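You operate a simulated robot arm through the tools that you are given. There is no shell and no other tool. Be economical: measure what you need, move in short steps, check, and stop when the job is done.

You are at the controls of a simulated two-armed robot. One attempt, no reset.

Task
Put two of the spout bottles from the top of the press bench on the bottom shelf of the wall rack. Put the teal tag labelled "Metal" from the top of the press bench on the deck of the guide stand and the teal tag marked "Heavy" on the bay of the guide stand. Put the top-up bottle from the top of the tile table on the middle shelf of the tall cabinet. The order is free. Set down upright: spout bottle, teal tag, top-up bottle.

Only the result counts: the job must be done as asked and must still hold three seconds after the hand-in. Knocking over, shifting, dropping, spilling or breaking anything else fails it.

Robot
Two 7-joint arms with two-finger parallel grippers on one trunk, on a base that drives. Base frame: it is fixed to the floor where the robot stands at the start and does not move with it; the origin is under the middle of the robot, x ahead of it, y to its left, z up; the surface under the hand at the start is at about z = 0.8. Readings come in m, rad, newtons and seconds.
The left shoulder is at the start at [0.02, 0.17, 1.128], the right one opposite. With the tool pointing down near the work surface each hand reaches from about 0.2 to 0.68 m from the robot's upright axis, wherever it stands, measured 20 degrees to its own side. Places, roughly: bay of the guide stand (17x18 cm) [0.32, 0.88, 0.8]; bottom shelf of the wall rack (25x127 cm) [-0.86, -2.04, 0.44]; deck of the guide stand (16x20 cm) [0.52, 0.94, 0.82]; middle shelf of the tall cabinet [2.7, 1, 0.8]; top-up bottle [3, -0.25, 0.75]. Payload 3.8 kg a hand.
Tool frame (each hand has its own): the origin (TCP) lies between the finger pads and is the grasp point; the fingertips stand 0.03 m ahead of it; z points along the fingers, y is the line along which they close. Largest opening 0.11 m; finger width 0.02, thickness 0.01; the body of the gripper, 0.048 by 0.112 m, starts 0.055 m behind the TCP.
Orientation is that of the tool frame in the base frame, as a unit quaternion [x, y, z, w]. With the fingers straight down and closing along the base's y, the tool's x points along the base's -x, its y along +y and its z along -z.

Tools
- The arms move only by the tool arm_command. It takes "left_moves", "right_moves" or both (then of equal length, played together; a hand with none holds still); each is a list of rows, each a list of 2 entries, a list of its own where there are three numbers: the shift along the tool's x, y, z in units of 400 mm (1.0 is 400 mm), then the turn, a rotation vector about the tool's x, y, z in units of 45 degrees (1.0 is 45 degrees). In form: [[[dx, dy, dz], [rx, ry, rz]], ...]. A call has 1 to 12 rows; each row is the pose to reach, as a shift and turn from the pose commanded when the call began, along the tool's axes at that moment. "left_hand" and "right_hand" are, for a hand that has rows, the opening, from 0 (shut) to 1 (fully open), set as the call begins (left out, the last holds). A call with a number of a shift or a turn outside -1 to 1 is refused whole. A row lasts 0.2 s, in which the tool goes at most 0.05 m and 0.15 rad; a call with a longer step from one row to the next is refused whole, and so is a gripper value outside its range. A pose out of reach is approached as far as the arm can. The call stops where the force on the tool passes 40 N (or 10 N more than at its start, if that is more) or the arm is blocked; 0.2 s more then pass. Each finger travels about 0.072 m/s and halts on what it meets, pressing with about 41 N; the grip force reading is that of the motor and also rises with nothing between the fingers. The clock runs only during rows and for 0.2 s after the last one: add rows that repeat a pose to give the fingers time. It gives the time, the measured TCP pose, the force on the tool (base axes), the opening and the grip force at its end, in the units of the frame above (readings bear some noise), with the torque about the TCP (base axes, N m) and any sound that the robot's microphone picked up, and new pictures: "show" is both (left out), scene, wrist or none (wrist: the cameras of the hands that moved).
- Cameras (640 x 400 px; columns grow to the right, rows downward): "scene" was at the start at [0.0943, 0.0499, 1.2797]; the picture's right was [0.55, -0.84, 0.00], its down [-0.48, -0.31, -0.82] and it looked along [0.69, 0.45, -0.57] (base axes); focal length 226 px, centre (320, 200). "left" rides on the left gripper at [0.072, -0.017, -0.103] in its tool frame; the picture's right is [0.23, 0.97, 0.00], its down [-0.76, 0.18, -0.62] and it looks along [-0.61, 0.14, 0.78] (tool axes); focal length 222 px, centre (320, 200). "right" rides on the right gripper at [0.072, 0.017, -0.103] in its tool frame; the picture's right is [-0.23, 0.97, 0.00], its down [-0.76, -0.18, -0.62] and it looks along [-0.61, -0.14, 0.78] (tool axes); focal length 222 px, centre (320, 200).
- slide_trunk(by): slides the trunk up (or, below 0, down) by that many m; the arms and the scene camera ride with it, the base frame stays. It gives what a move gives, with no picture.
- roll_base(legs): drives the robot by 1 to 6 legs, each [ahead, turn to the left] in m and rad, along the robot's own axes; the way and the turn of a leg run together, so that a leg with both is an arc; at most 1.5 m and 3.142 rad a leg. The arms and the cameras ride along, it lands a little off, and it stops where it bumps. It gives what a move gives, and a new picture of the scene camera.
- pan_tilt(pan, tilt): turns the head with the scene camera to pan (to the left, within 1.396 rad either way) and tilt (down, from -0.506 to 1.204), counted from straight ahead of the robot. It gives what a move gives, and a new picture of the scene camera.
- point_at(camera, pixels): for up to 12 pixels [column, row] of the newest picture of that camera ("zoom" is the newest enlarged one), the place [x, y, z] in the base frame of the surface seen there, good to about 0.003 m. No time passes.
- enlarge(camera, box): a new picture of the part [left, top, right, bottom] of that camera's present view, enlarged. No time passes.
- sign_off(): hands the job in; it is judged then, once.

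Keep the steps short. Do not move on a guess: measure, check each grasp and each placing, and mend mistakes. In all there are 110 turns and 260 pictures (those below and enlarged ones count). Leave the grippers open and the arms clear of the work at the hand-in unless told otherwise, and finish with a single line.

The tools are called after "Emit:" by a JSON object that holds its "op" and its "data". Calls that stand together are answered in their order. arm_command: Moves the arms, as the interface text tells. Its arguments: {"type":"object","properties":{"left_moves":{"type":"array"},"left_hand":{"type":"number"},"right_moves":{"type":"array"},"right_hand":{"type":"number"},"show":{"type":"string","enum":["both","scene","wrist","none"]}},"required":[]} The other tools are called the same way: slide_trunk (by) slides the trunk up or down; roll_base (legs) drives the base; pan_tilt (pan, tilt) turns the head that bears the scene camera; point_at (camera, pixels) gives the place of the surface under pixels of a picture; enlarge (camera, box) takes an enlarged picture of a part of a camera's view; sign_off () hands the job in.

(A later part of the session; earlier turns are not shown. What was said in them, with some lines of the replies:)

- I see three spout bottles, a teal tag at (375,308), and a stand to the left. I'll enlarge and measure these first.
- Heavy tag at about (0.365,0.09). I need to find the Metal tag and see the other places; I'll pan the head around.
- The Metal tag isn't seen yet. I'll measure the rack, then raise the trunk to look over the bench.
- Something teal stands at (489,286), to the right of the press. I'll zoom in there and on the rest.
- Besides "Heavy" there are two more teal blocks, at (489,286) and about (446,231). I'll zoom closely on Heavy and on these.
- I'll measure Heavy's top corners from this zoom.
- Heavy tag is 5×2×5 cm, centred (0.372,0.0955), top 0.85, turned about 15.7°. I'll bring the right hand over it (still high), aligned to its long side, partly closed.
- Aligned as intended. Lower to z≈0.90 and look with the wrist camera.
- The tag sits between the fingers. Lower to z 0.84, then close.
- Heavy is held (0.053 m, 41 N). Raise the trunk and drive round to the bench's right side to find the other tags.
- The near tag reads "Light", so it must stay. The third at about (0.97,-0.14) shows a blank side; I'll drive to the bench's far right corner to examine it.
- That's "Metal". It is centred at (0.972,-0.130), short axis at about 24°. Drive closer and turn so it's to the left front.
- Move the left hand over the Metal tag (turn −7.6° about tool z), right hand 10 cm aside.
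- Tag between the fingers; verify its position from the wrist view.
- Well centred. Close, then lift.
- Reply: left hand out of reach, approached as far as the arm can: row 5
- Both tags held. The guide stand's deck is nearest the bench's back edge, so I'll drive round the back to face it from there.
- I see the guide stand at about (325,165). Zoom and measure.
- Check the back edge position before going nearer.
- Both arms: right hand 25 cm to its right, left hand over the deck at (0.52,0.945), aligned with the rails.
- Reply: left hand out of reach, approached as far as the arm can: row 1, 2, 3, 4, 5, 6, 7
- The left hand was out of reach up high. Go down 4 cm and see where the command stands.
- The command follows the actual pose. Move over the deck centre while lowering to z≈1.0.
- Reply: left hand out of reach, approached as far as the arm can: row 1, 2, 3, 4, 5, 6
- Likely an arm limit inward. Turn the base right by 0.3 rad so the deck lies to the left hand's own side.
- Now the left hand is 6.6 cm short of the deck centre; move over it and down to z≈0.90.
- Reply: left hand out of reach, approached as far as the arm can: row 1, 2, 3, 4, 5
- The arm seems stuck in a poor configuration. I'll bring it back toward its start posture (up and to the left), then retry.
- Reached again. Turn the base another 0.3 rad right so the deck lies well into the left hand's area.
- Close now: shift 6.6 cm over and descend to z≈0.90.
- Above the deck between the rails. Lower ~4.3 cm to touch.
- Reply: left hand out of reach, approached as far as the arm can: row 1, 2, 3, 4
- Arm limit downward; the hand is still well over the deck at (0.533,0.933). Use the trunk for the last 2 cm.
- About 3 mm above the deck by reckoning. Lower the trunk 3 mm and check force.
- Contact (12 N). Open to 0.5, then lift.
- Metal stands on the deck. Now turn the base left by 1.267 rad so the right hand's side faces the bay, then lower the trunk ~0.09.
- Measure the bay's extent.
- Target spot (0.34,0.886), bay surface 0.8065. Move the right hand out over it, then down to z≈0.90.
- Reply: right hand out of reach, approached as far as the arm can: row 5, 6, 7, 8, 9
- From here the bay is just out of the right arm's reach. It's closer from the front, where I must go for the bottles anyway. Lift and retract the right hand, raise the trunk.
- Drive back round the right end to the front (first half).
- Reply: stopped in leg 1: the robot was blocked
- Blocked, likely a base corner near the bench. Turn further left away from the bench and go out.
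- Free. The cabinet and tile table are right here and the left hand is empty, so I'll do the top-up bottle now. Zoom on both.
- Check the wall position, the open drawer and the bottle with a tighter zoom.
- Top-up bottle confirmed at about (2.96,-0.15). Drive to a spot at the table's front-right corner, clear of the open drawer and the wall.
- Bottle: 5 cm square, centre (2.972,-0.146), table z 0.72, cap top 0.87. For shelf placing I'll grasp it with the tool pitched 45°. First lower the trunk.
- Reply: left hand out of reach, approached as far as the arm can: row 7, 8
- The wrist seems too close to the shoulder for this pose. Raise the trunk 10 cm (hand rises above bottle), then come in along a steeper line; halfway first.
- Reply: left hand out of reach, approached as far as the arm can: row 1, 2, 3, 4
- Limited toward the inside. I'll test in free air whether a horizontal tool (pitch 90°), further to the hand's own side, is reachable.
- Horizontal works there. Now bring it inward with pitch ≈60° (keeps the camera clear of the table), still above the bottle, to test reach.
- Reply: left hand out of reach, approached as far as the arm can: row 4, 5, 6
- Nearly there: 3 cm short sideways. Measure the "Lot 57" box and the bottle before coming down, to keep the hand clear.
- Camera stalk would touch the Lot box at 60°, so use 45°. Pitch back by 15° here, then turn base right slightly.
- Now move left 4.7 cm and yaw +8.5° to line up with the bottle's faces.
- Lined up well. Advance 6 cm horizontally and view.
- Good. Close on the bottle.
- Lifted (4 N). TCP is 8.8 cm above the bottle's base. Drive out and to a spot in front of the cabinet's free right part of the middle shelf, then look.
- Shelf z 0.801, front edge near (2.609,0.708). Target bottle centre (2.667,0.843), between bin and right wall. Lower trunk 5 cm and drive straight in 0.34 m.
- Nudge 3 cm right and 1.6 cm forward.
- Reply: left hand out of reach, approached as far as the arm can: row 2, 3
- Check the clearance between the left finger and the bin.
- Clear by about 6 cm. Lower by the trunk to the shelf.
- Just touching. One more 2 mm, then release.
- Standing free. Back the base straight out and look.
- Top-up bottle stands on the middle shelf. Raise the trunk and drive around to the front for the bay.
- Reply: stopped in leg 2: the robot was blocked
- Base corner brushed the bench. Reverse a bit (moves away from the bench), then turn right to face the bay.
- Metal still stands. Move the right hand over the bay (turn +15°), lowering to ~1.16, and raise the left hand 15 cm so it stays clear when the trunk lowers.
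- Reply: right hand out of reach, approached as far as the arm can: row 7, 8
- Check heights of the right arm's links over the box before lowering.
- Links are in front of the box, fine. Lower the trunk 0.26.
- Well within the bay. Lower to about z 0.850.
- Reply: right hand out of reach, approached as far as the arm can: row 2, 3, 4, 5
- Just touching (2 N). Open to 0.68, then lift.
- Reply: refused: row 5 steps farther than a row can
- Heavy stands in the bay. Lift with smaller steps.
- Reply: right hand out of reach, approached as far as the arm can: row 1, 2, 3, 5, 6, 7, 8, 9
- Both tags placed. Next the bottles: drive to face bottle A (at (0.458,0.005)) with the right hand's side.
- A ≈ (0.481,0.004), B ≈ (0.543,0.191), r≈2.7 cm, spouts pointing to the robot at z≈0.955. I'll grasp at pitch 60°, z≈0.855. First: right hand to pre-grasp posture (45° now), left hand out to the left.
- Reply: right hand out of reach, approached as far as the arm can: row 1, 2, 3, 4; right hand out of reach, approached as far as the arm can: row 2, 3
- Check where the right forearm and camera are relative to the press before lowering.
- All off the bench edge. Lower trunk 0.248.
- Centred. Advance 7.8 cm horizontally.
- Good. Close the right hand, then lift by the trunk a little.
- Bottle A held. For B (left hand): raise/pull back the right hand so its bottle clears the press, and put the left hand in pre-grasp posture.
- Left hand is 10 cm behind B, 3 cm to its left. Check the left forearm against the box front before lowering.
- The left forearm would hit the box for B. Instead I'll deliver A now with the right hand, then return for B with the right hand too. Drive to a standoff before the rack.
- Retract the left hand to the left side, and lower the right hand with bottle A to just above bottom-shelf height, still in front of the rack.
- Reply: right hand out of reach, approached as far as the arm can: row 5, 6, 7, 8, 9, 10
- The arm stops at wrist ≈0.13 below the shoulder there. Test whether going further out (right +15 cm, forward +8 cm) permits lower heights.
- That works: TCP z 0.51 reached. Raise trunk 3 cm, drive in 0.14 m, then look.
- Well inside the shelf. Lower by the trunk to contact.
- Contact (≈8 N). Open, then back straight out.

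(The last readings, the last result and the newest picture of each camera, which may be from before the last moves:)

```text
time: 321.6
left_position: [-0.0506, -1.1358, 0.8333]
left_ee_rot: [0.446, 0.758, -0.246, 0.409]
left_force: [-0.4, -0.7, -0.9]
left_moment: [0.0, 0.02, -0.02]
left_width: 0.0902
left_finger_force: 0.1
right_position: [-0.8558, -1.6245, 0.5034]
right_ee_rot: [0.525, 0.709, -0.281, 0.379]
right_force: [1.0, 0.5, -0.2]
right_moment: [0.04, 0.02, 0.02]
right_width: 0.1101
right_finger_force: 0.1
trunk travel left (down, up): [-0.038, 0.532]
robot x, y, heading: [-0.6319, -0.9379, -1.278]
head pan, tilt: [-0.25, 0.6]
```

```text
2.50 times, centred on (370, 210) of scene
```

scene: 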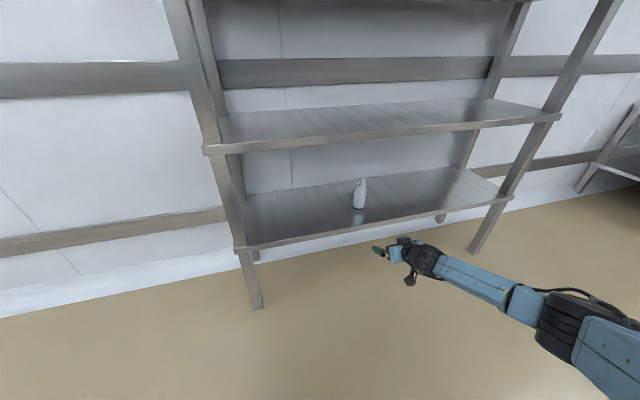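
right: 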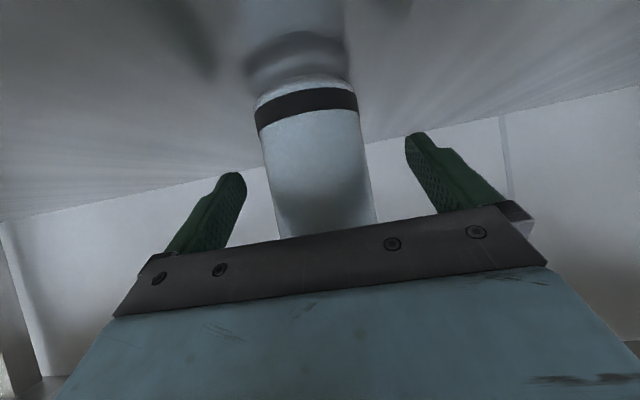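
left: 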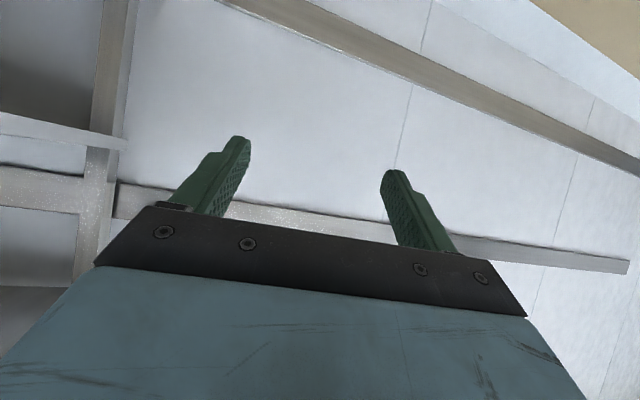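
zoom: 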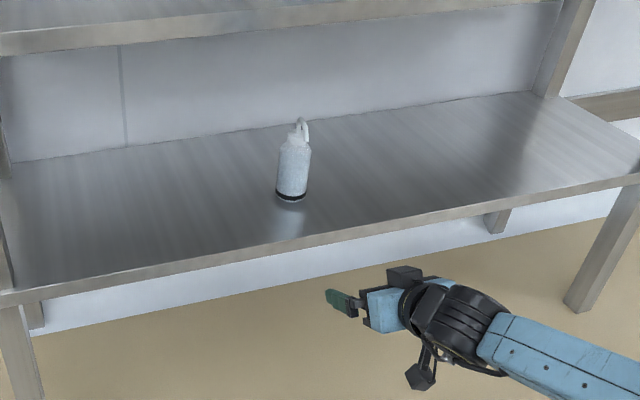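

Bottle A stands upright on the bottom shelf. Keep this arm posture for B: raise the trunk fully, drive to a standoff in front of B.

Emit:
{"op": "slide_trunk", "data": {"by": 0.52}}

Emit:
{"op": "roll_base", "data": {"legs": [[-0.2, 0], [0, 2.59], [1.076, 0], [0, -0.973]]}}

Emit:
{"op": "pan_tilt", "data": {"pan": -0.35, "tilt": 0.75}}

```text
refused: 0.52 is not a number from -0.4 to 0.4
```

```text
time: 336.9
left_position: [-0.2104, 0.8689, 0.832]
left_ee_rot: [-0.229, 0.848, 0.12, 0.462]
left_force: [0.0, 0.4, 0.2]
left_moment: [0.0, -0.01, -0.01]
left_width: 0.0903
left_finger_force: 0.1
right_position: [0.2963, 0.0747, 0.5034]
right_ee_rot: [-0.139, 0.871, 0.074, 0.466]
right_force: [0.0, 0.3, 0.0]
right_moment: [-0.01, 0.02, 0.0]
right_width: 0.1103
right_finger_force: 0.0
trunk travel left (down, up): [-0.038, 0.532]
robot x, y, heading: [-0.3999, 0.2845, 0.314]
head pan, tilt: [-0.25, 0.6]
```

scene: 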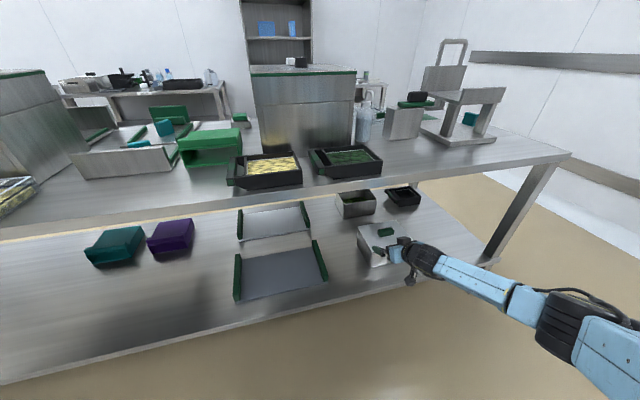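

```text
time: 337.6
left_position: [-0.2088, 0.8699, 0.8338]
left_ee_rot: [-0.23, 0.848, 0.12, 0.462]
left_force: [0.1, 1.0, 0.6]
left_moment: [0.0, -0.02, 0.01]
left_width: 0.0901
left_finger_force: 0.0
right_position: [0.2957, 0.0745, 0.5034]
right_ee_rot: [-0.139, 0.871, 0.075, 0.466]
right_force: [0.2, 0.3, -0.1]
right_moment: [0.01, -0.01, 0.01]
right_width: 0.1099
right_finger_force: 0.0
trunk travel left (down, up): [-0.038, 0.532]
robot x, y, heading: [-0.3961, 0.2866, 0.311]
head pan, tilt: [-0.351, 0.75]
```

scene: 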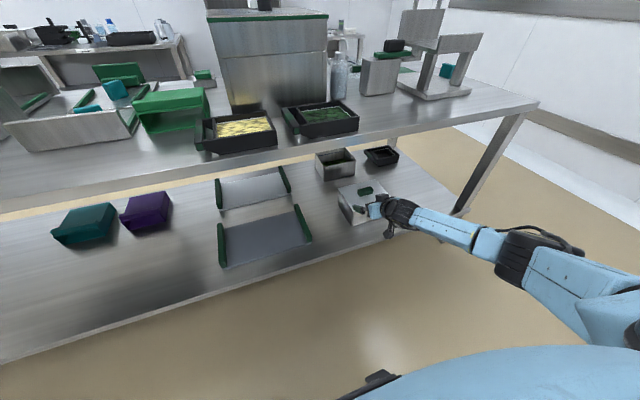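

The trunk raise was refused (max 0.4), so the hand is low, at the bench edge, with no contact force. Back off 0.2 m first, then raise in two steps.

Emit:
{"op": "roll_base", "data": {"legs": [[-0.2, 0]]}}

Emit:
{"op": "slide_trunk", "data": {"by": 0.4}}

Emit:
{"op": "slide_trunk", "data": {"by": 0.1}}

Emit:
{"op": "pan_tilt", "data": {"pan": -0.4, "tilt": 0.75}}

```text
time: 339.2
left_position: [-0.3957, 0.8081, 0.8327]
left_ee_rot: [-0.228, 0.848, 0.119, 0.462]
left_force: [-0.3, 0.6, -0.2]
left_moment: [-0.02, 0.0, 0.03]
left_width: 0.0904
left_finger_force: 0.0
right_position: [0.1061, 0.012, 0.5036]
right_ee_rot: [-0.138, 0.871, 0.074, 0.466]
right_force: [0.1, -0.3, -0.2]
right_moment: [0.04, -0.02, 0.01]
right_width: 0.11
right_finger_force: 0.1
trunk travel left (down, up): [-0.038, 0.532]
robot x, y, heading: [-0.5807, 0.2231, 0.31]
head pan, tilt: [-0.351, 0.75]
```

scene: 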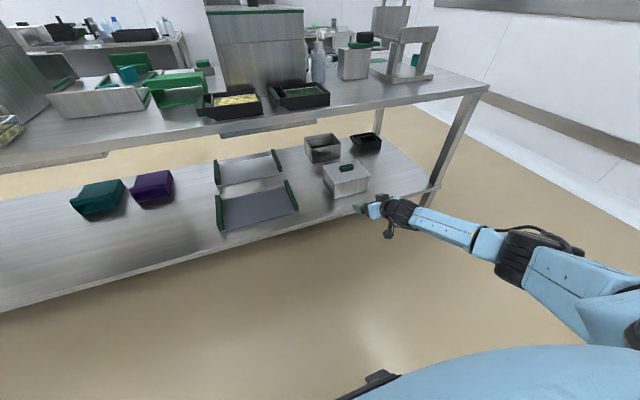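

```text
time: 343.1
left_position: [-0.3965, 0.8079, 1.2329]
left_ee_rot: [-0.229, 0.849, 0.119, 0.462]
left_force: [0.3, 0.3, 1.0]
left_moment: [-0.02, -0.04, 0.03]
left_width: 0.0902
left_finger_force: 0.0
right_position: [0.1074, 0.0129, 0.9027]
right_ee_rot: [-0.138, 0.871, 0.073, 0.465]
right_force: [-0.1, 0.1, 0.4]
right_moment: [-0.03, 0.04, -0.01]
right_width: 0.1102
right_finger_force: 0.0
trunk travel left (down, up): [-0.438, 0.132]
robot x, y, heading: [-0.5831, 0.2271, 0.314]
head pan, tilt: [-0.351, 0.75]
```

```text
time: 344.4
left_position: [-0.3963, 0.8082, 1.3323]
left_ee_rot: [-0.228, 0.849, 0.119, 0.462]
left_force: [0.2, -0.2, -0.6]
left_moment: [-0.03, -0.01, -0.02]
left_width: 0.09
left_finger_force: 0.0
right_position: [0.1075, 0.0117, 1.0032]
right_ee_rot: [-0.138, 0.871, 0.073, 0.466]
right_force: [0.3, 0.0, 1.0]
right_moment: [-0.01, 0.06, -0.01]
right_width: 0.1099
right_finger_force: 0.1
trunk travel left (down, up): [-0.538, 0.032]
robot x, y, heading: [-0.5845, 0.2258, 0.309]
head pan, tilt: [-0.351, 0.75]
```

```text
time: 345.0
left_position: [-0.395, 0.8092, 1.3336]
left_ee_rot: [-0.228, 0.849, 0.119, 0.463]
left_force: [-0.1, -0.6, -0.2]
left_moment: [-0.01, 0.01, 0.02]
left_width: 0.0903
left_finger_force: 0.0
right_position: [0.1064, 0.012, 1.0034]
right_ee_rot: [-0.138, 0.871, 0.074, 0.466]
right_force: [0.0, 0.2, -1.0]
right_moment: [0.0, 0.02, 0.0]
right_width: 0.1101
right_finger_force: 0.0
trunk travel left (down, up): [-0.538, 0.032]
robot x, y, heading: [-0.5837, 0.2271, 0.312]
head pan, tilt: [-0.4, 0.75]
```

scene: 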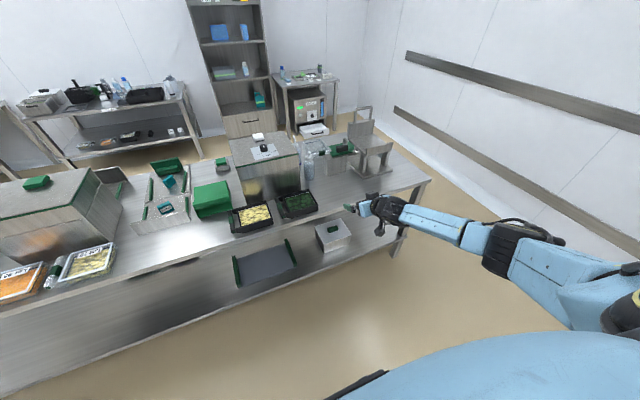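

Everything on the lower shelf looks untouched. B is 0.47 m ahead and 3.5 cm to the left of the hand. Shift the hand left, drive 0.37.

Emit:
{"op": "arm_command", "data": {"right_moves": [[[0, 0.045, 0], [0, 0, 0]], [[0, 0.088, 0], [0, 0, 0]], [[0, 0.088, 0], [0, 0, 0]]], "right_hand": 0.9, "show": "none"}}

Emit:
{"op": "roll_base", "data": {"legs": [[0.37, 0]]}}

Emit:
{"op": "enlarge", "data": {"camera": "scene", "box": [250, 130, 450, 290]}}

```text
time: 345.8
left_position: [-0.3962, 0.8093, 1.3332]
left_ee_rot: [-0.229, 0.848, 0.12, 0.462]
left_force: [-0.7, -0.7, 0.3]
left_moment: [-0.02, -0.01, 0.02]
left_width: 0.0902
left_finger_force: 0.0
right_position: [0.0962, 0.0453, 1.0033]
right_ee_rot: [-0.137, 0.871, 0.073, 0.465]
right_force: [0.4, -0.9, -0.3]
right_moment: [0.0, -0.04, -0.04]
right_width: 0.0992
right_finger_force: 0.1
trunk travel left (down, up): [-0.538, 0.032]
robot x, y, heading: [-0.5853, 0.2227, 0.308]
head pan, tilt: [-0.4, 0.75]
```

```text
time: 348.2
left_position: [-0.0419, 0.9235, 1.3329]
left_ee_rot: [-0.23, 0.848, 0.12, 0.462]
left_force: [0.0, -1.0, 0.3]
left_moment: [0.03, 0.02, 0.0]
left_width: 0.0904
left_finger_force: 0.0
right_position: [0.4518, 0.161, 1.0028]
right_ee_rot: [-0.139, 0.871, 0.074, 0.466]
right_force: [0.8, -0.2, -0.9]
right_moment: [0.0, -0.02, -0.01]
right_width: 0.0989
right_finger_force: 0.0
trunk travel left (down, up): [-0.538, 0.032]
robot x, y, heading: [-0.2271, 0.3379, 0.313]
head pan, tilt: [-0.4, 0.75]
```

scene: 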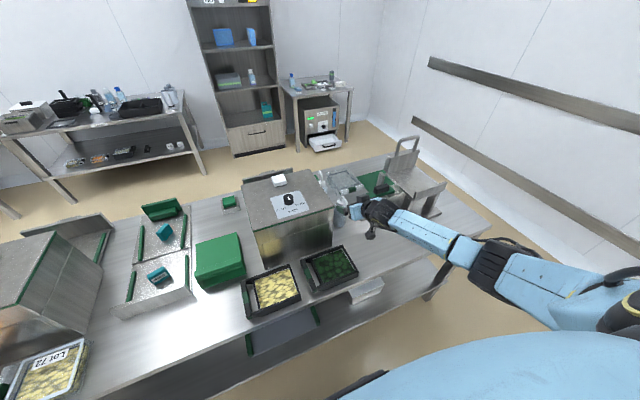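

```text
2.50 times, centred on (350, 210) of scene
```

zoom: 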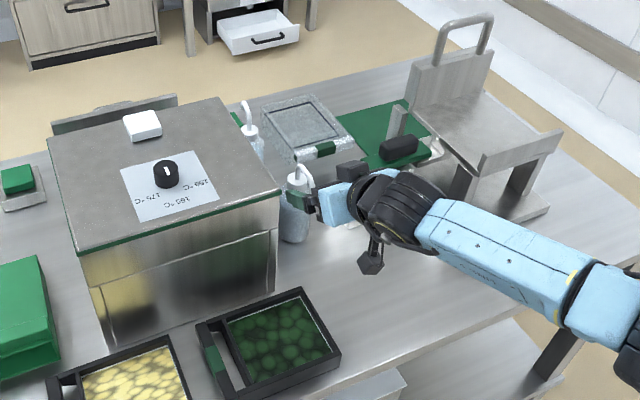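

Aligned: B 9.6 cm straight ahead. Lower the trunk 0.141 and check with the wrist camera.

Emit:
{"op": "slide_trunk", "data": {"by": -0.141}}

Emit:
{"op": "arm_command", "data": {"right_moves": [[[0, 0, 0], [0, 0, 0]]], "show": "both"}}

```text
time: 349.9
left_position: [-0.0437, 0.923, 1.1923]
left_ee_rot: [-0.229, 0.848, 0.12, 0.463]
left_force: [-0.7, 0.3, 0.4]
left_moment: [0.02, 0.01, 0.02]
left_width: 0.09
left_finger_force: 0.0
right_position: [0.4528, 0.1616, 0.8612]
right_ee_rot: [-0.139, 0.871, 0.075, 0.466]
right_force: [-0.7, -0.7, 0.7]
right_moment: [-0.01, -0.01, 0.01]
right_width: 0.0991
right_finger_force: 0.1
trunk travel left (down, up): [-0.397, 0.173]
robot x, y, heading: [-0.2305, 0.3372, 0.314]
head pan, tilt: [-0.4, 0.75]
```

```text
time: 350.3
left_position: [-0.0415, 0.9229, 1.1922]
left_ee_rot: [-0.23, 0.848, 0.12, 0.462]
left_force: [-0.2, -0.1, 0.1]
left_moment: [0.02, 0.01, 0.0]
left_width: 0.0901
left_finger_force: 0.0
right_position: [0.4524, 0.1623, 0.8615]
right_ee_rot: [-0.139, 0.871, 0.074, 0.466]
right_force: [0.7, -0.2, -0.5]
right_moment: [-0.02, 0.02, 0.01]
right_width: 0.0993
right_finger_force: 0.1
trunk travel left (down, up): [-0.397, 0.173]
robot x, y, heading: [-0.2298, 0.3373, 0.31]
head pan, tilt: [-0.4, 0.75]
```

scene: 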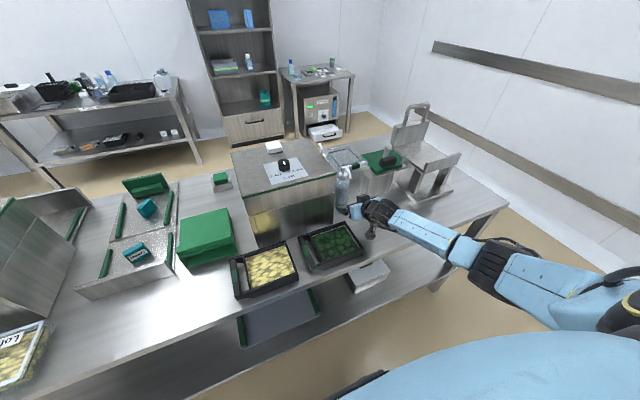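
right: 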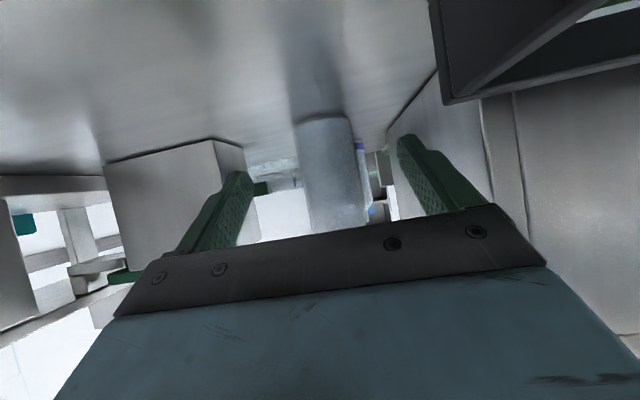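

B is between the fingers. Drive forward 9 cm.

Emit:
{"op": "roll_base", "data": {"legs": [[0.092, 0]]}}

Emit:
{"op": "arm_command", "data": {"right_moves": [[[0, 0, 0], [0, 0, 0]]], "show": "wrist"}}

```text
time: 351.4
left_position: [0.0468, 0.9516, 1.1923]
left_ee_rot: [-0.23, 0.849, 0.12, 0.461]
left_force: [0.3, -0.6, 0.5]
left_moment: [0.01, 0.01, 0.03]
left_width: 0.0904
left_finger_force: 0.1
right_position: [0.5386, 0.1901, 0.861]
right_ee_rot: [-0.139, 0.871, 0.075, 0.466]
right_force: [-1.3, -0.7, 0.0]
right_moment: [0.01, -0.06, -0.03]
right_width: 0.0987
right_finger_force: 0.1
trunk travel left (down, up): [-0.397, 0.173]
robot x, y, heading: [-0.1438, 0.3664, 0.315]
head pan, tilt: [-0.4, 0.75]
```

scene: 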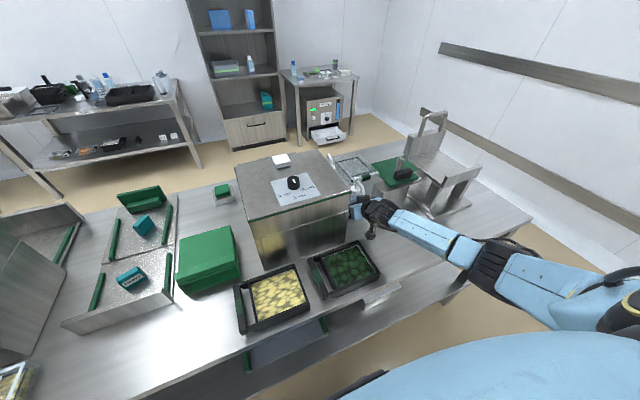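

```text
time: 351.8
left_position: [0.0448, 0.9516, 1.1922]
left_ee_rot: [-0.23, 0.849, 0.12, 0.461]
left_force: [0.7, 0.2, 0.0]
left_moment: [-0.03, 0.0, 0.0]
left_width: 0.0901
left_finger_force: 0.2
right_position: [0.5388, 0.19, 0.8619]
right_ee_rot: [-0.139, 0.871, 0.074, 0.465]
right_force: [-0.3, -0.4, -0.6]
right_moment: [0.01, -0.01, -0.01]
right_width: 0.0989
right_finger_force: 0.1
trunk travel left (down, up): [-0.397, 0.173]
robot x, y, heading: [-0.1382, 0.3691, 0.309]
head pan, tilt: [-0.4, 0.75]
```

right: 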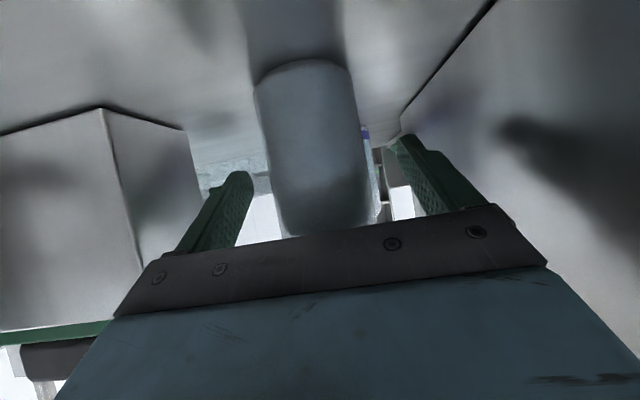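

Same view as with A. Close, then lift by the trunk.

Emit:
{"op": "arm_command", "data": {"right_moves": [[[0, 0, 0], [0, 0, 0]], [[0, 0, 0], [0, 0, 0]], [[0, 0, 0], [0, 0, 0]], [[0, 0, 0], [0, 0, 0]]], "right_hand": 0, "show": "wrist"}}

Emit:
{"op": "slide_trunk", "data": {"by": 0.15}}

Emit:
{"op": "roll_base", "data": {"legs": [[-0.5, 0]]}}

```text
time: 352.8
left_position: [0.0452, 0.9517, 1.1917]
left_ee_rot: [-0.23, 0.848, 0.12, 0.462]
left_force: [-0.2, -0.3, -0.4]
left_moment: [0.01, 0.03, -0.01]
left_width: 0.0902
left_finger_force: 0.0
right_position: [0.5392, 0.1898, 0.8622]
right_ee_rot: [-0.139, 0.871, 0.073, 0.466]
right_force: [-0.6, -0.2, -0.6]
right_moment: [-0.04, -0.02, 0.01]
right_width: 0.0566
right_finger_force: 40.9
trunk travel left (down, up): [-0.397, 0.173]
robot x, y, heading: [-0.1415, 0.3698, 0.313]
head pan, tilt: [-0.4, 0.75]
```

right: 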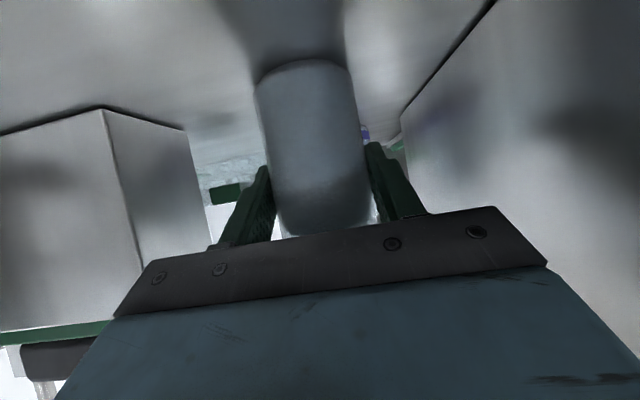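

```text
time: 354.5
left_position: [0.0458, 0.9515, 1.342]
left_ee_rot: [-0.23, 0.849, 0.12, 0.461]
left_force: [0.5, 0.8, 0.5]
left_moment: [0.01, 0.02, -0.04]
left_width: 0.0901
left_finger_force: 0.0
right_position: [0.5401, 0.1901, 1.0105]
right_ee_rot: [-0.139, 0.871, 0.074, 0.466]
right_force: [0.8, -0.2, -2.7]
right_moment: [-0.01, -0.02, 0.01]
right_width: 0.0567
right_finger_force: 40.7
trunk travel left (down, up): [-0.547, 0.023]
robot x, y, heading: [-0.1441, 0.3652, 0.314]
head pan, tilt: [-0.4, 0.75]
```

```text
time: 357.4
left_position: [-0.4192, 0.802, 1.3421]
left_ee_rot: [-0.231, 0.848, 0.121, 0.462]
left_force: [-1.0, 0.1, -0.2]
left_moment: [0.01, -0.02, 0.0]
left_width: 0.0902
left_finger_force: 0.2
right_position: [0.0751, 0.0404, 1.0118]
right_ee_rot: [-0.139, 0.871, 0.074, 0.466]
right_force: [0.0, 0.0, -1.6]
right_moment: [0.03, 0.06, -0.03]
right_width: 0.0564
right_finger_force: 41.4
trunk travel left (down, up): [-0.547, 0.023]
robot x, y, heading: [-0.6061, 0.2191, 0.313]
head pan, tilt: [-0.4, 0.75]
```

scene: 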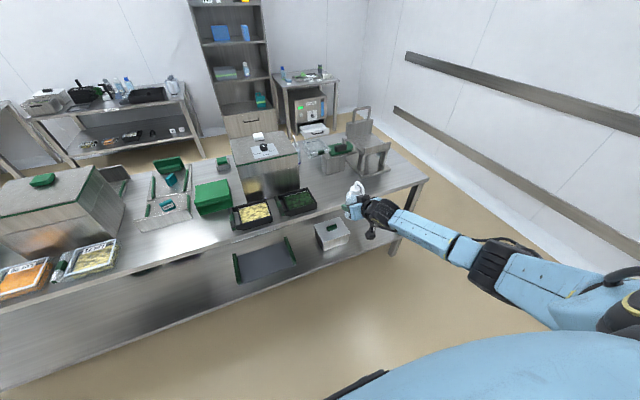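

B held. Drive to a standoff before the rack, further along from A, then lower the trunk.

Emit:
{"op": "roll_base", "data": {"legs": [[0, -2.142], [1.297, 0], [0, 0.534]]}}

Emit:
{"op": "slide_trunk", "data": {"by": -0.4}}

Emit:
{"op": "slide_trunk", "data": {"by": -0.072}}

Emit:
{"op": "pan_tilt", "data": {"pan": -0.2, "tilt": 0.6}}

```text
time: 370.6
left_position: [-0.3224, -1.2528, 1.3419]
left_ee_rot: [0.438, 0.762, -0.241, 0.411]
left_force: [0.5, -1.1, -0.3]
left_moment: [-0.02, 0.02, -0.01]
left_width: 0.0901
left_finger_force: 0.1
right_position: [-1.0854, -1.7461, 1.0117]
right_ee_rot: [0.518, 0.714, -0.277, 0.381]
right_force: [0.6, -0.3, -3.1]
right_moment: [0.02, -0.02, 0.04]
right_width: 0.0568
right_finger_force: 40.6
trunk travel left (down, up): [-0.547, 0.023]
robot x, y, heading: [-0.9047, -1.0648, -1.263]
head pan, tilt: [-0.4, 0.75]
```

scene: 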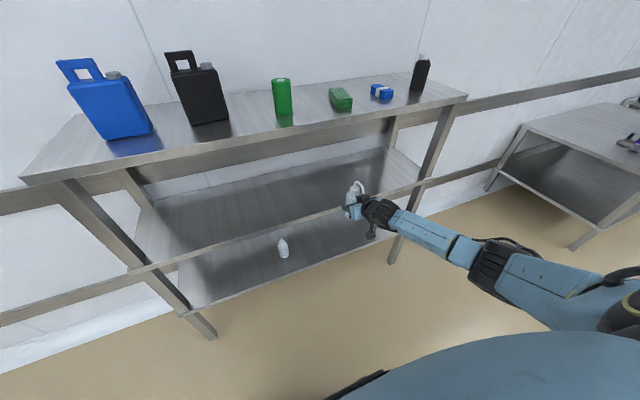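

```text
time: 374.4
left_position: [-0.3225, -1.2506, 0.942]
left_ee_rot: [0.438, 0.762, -0.242, 0.41]
left_force: [0.7, 0.1, 0.3]
left_moment: [-0.02, -0.03, 0.02]
left_width: 0.0901
left_finger_force: 0.1
right_position: [-1.0844, -1.7446, 0.6127]
right_ee_rot: [0.519, 0.713, -0.278, 0.381]
right_force: [0.3, -0.1, -2.6]
right_moment: [0.03, 0.04, -0.01]
right_width: 0.0565
right_finger_force: 40.9
trunk travel left (down, up): [-0.147, 0.423]
robot x, y, heading: [-0.9059, -1.0642, -1.26]
head pan, tilt: [-0.4, 0.75]
```

```text
time: 375.5
left_position: [-0.3225, -1.2516, 0.87]
left_ee_rot: [0.438, 0.762, -0.242, 0.412]
left_force: [-0.6, -0.2, -0.2]
left_moment: [-0.03, 0.02, 0.01]
left_width: 0.0903
left_finger_force: 0.1
right_position: [-1.085, -1.7458, 0.5395]
right_ee_rot: [0.518, 0.713, -0.278, 0.383]
right_force: [0.0, 0.3, -2.2]
right_moment: [0.03, 0.04, -0.03]
right_width: 0.0568
right_finger_force: 41.4
trunk travel left (down, up): [-0.075, 0.495]
robot x, y, heading: [-0.9078, -1.0641, -1.26]
head pan, tilt: [-0.4, 0.75]
```

```text
time: 376.2
left_position: [-0.3228, -1.2523, 0.8696]
left_ee_rot: [0.438, 0.762, -0.241, 0.411]
left_force: [-0.5, 0.8, -0.2]
left_moment: [0.01, -0.01, -0.01]
left_width: 0.0902
left_finger_force: 0.0
right_position: [-1.0857, -1.7452, 0.5388]
right_ee_rot: [0.518, 0.713, -0.277, 0.382]
right_force: [0.0, -1.2, -2.2]
right_moment: [0.0, 0.03, -0.01]
right_width: 0.0568
right_finger_force: 41.5
trunk travel left (down, up): [-0.075, 0.495]
robot x, y, heading: [-0.9084, -1.067, -1.265]
head pan, tilt: [-0.201, 0.6]
```

scene: 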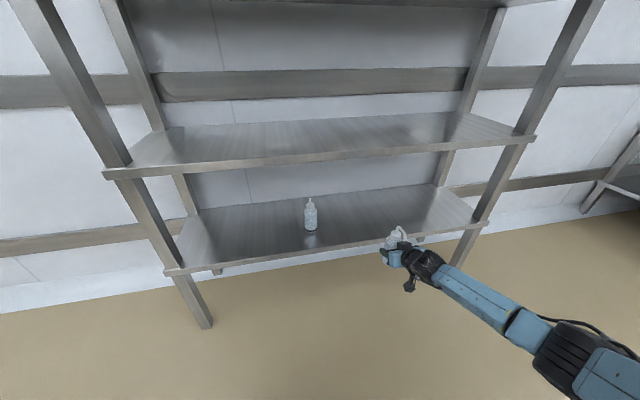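

B is lined up well away from A. Drive in 0.25 m and lower.

Emit:
{"op": "roll_base", "data": {"legs": [[0.25, 0]]}}

Emit:
{"op": "slide_trunk", "data": {"by": -0.026}}

Emit:
{"op": "slide_trunk", "data": {"by": -0.004}}

```text
time: 378.0
left_position: [-0.2456, -1.4876, 0.8705]
left_ee_rot: [0.437, 0.763, -0.24, 0.411]
left_force: [0.0, -1.1, 0.2]
left_moment: [0.01, 0.0, 0.03]
left_width: 0.0905
left_finger_force: 0.0
right_position: [-1.0068, -1.9823, 0.5385]
right_ee_rot: [0.517, 0.714, -0.277, 0.382]
right_force: [-0.2, 0.0, -2.5]
right_moment: [0.01, 0.03, 0.07]
right_width: 0.0567
right_finger_force: 40.9
trunk travel left (down, up): [-0.075, 0.495]
robot x, y, heading: [-0.8306, -1.303, -1.257]
head pan, tilt: [-0.201, 0.6]
```

scene: 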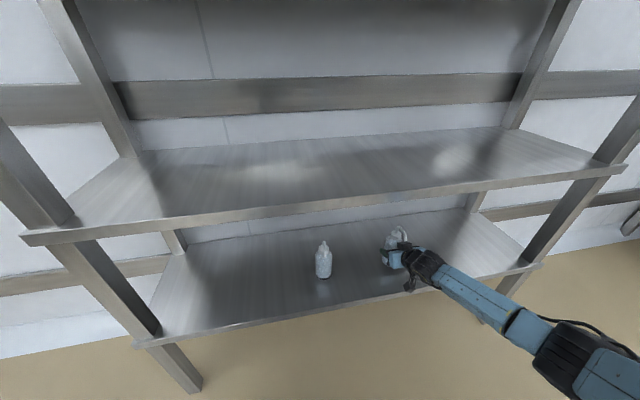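

```text
time: 378.8
left_position: [-0.2441, -1.4869, 0.8437]
left_ee_rot: [0.437, 0.763, -0.241, 0.411]
left_force: [0.2, -0.6, -0.1]
left_moment: [-0.02, 0.01, 0.0]
left_width: 0.0901
left_finger_force: 0.0
right_position: [-1.0049, -1.9832, 0.5142]
right_ee_rot: [0.517, 0.715, -0.276, 0.381]
right_force: [0.0, 0.5, -2.8]
right_moment: [0.02, 0.04, 0.02]
right_width: 0.0566
right_finger_force: 41.1
trunk travel left (down, up): [-0.049, 0.521]
robot x, y, heading: [-0.8316, -1.2991, -1.261]
head pan, tilt: [-0.201, 0.6]
```

```text
time: 379.3
left_position: [-0.246, -1.486, 0.84]
left_ee_rot: [0.436, 0.763, -0.242, 0.412]
left_force: [0.0, -0.7, 0.4]
left_moment: [-0.03, 0.0, 0.0]
left_width: 0.0902
left_finger_force: 0.0
right_position: [-1.0063, -1.9831, 0.5124]
right_ee_rot: [0.517, 0.713, -0.278, 0.383]
right_force: [-0.4, 1.5, 5.6]
right_moment: [-0.12, -0.12, -0.01]
right_width: 0.0566
right_finger_force: 40.5
trunk travel left (down, up): [-0.045, 0.525]
robot x, y, heading: [-0.83, -1.2972, -1.257]
head pan, tilt: [-0.201, 0.6]
```

Contact. Open, then back out and verify.

Emit:
{"op": "arm_command", "data": {"right_moves": [[[0, 0, 0], [0, 0, 0]], [[0, 0, 0], [0, 0, 0]], [[0, 0, 0], [0, 0, 0]], [[0, 0, 0], [0, 0, 0]]], "right_hand": 1, "left_moves": [[[0, 0, 0], [0, 0, 0]], [[0, 0, 0], [0, 0, 0]], [[0, 0, 0], [0, 0, 0]], [[0, 0, 0], [0, 0, 0]]], "left_hand": 1, "show": "wrist"}}

Emit:
{"op": "roll_base", "data": {"legs": [[-0.4, 0]]}}

Emit:
{"op": "enlarge", "data": {"camera": "scene", "box": [200, 130, 480, 300]}}

```text
time: 380.3
left_position: [-0.2451, -1.4864, 0.8407]
left_ee_rot: [0.437, 0.763, -0.241, 0.411]
left_force: [-0.4, 0.5, 0.7]
left_moment: [0.02, 0.02, 0.04]
left_width: 0.1099
left_finger_force: 0.1
right_position: [-1.0058, -1.9831, 0.5083]
right_ee_rot: [0.517, 0.714, -0.276, 0.382]
right_force: [-0.4, -0.1, -0.2]
right_moment: [0.0, 0.0, 0.01]
right_width: 0.1098
right_finger_force: 0.1
trunk travel left (down, up): [-0.045, 0.525]
robot x, y, heading: [-0.8316, -1.2978, -1.26]
head pan, tilt: [-0.201, 0.6]
```

right: 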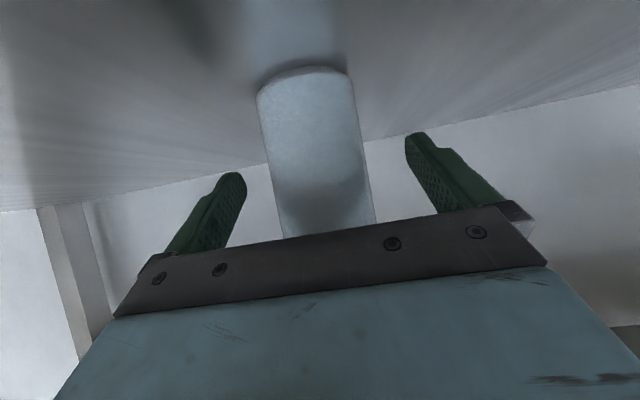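
left: 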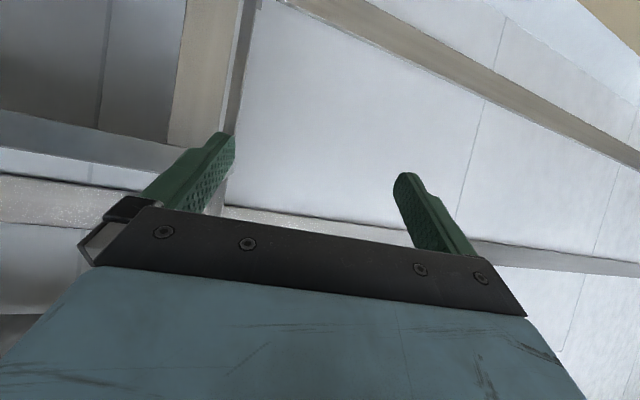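

```text
time: 382.8
left_position: [-0.3655, -1.114, 0.8399]
left_ee_rot: [0.437, 0.763, -0.241, 0.411]
left_force: [-0.8, 0.4, -0.4]
left_moment: [0.01, 0.05, -0.01]
left_width: 0.1098
left_finger_force: 0.1
right_position: [-1.1267, -1.6112, 0.5101]
right_ee_rot: [0.516, 0.715, -0.276, 0.382]
right_force: [-0.2, 0.6, 0.8]
right_moment: [0.02, -0.02, 0.04]
right_width: 0.1098
right_finger_force: 0.1
trunk travel left (down, up): [-0.045, 0.525]
robot x, y, heading: [-0.9522, -0.9329, -1.251]
head pan, tilt: [-0.201, 0.6]
```

scene: 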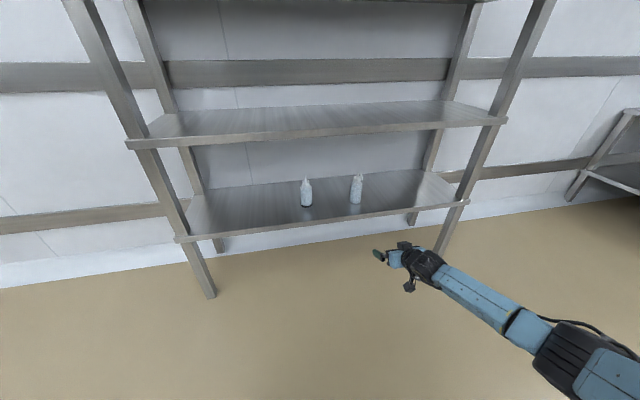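

```text
2.29 times, centred on (340, 215) of scene
```

zoom: 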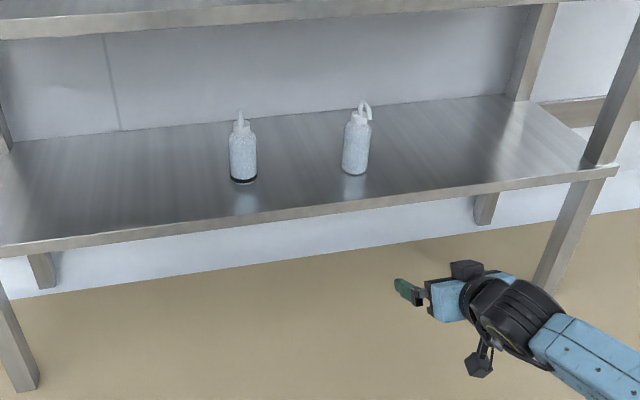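

Both bottles stand upright on the bottom shelf, the tags and the top-up bottle were checked in place, and the grippers are open and clear. I'm handing in.

Emit:
{"op": "sign_off", "data": {}}

```text
The job is handed in.
```

Job handed in: two spout bottles stand on the wall rack's bottom shelf, "Metal" is on the guide stand's deck, "Heavy" is in its bay, and the top-up bottle is on the tall cabinet's middle shelf, all upright when last seen; the base brushed the bench twice while turning and nothing looked moved.
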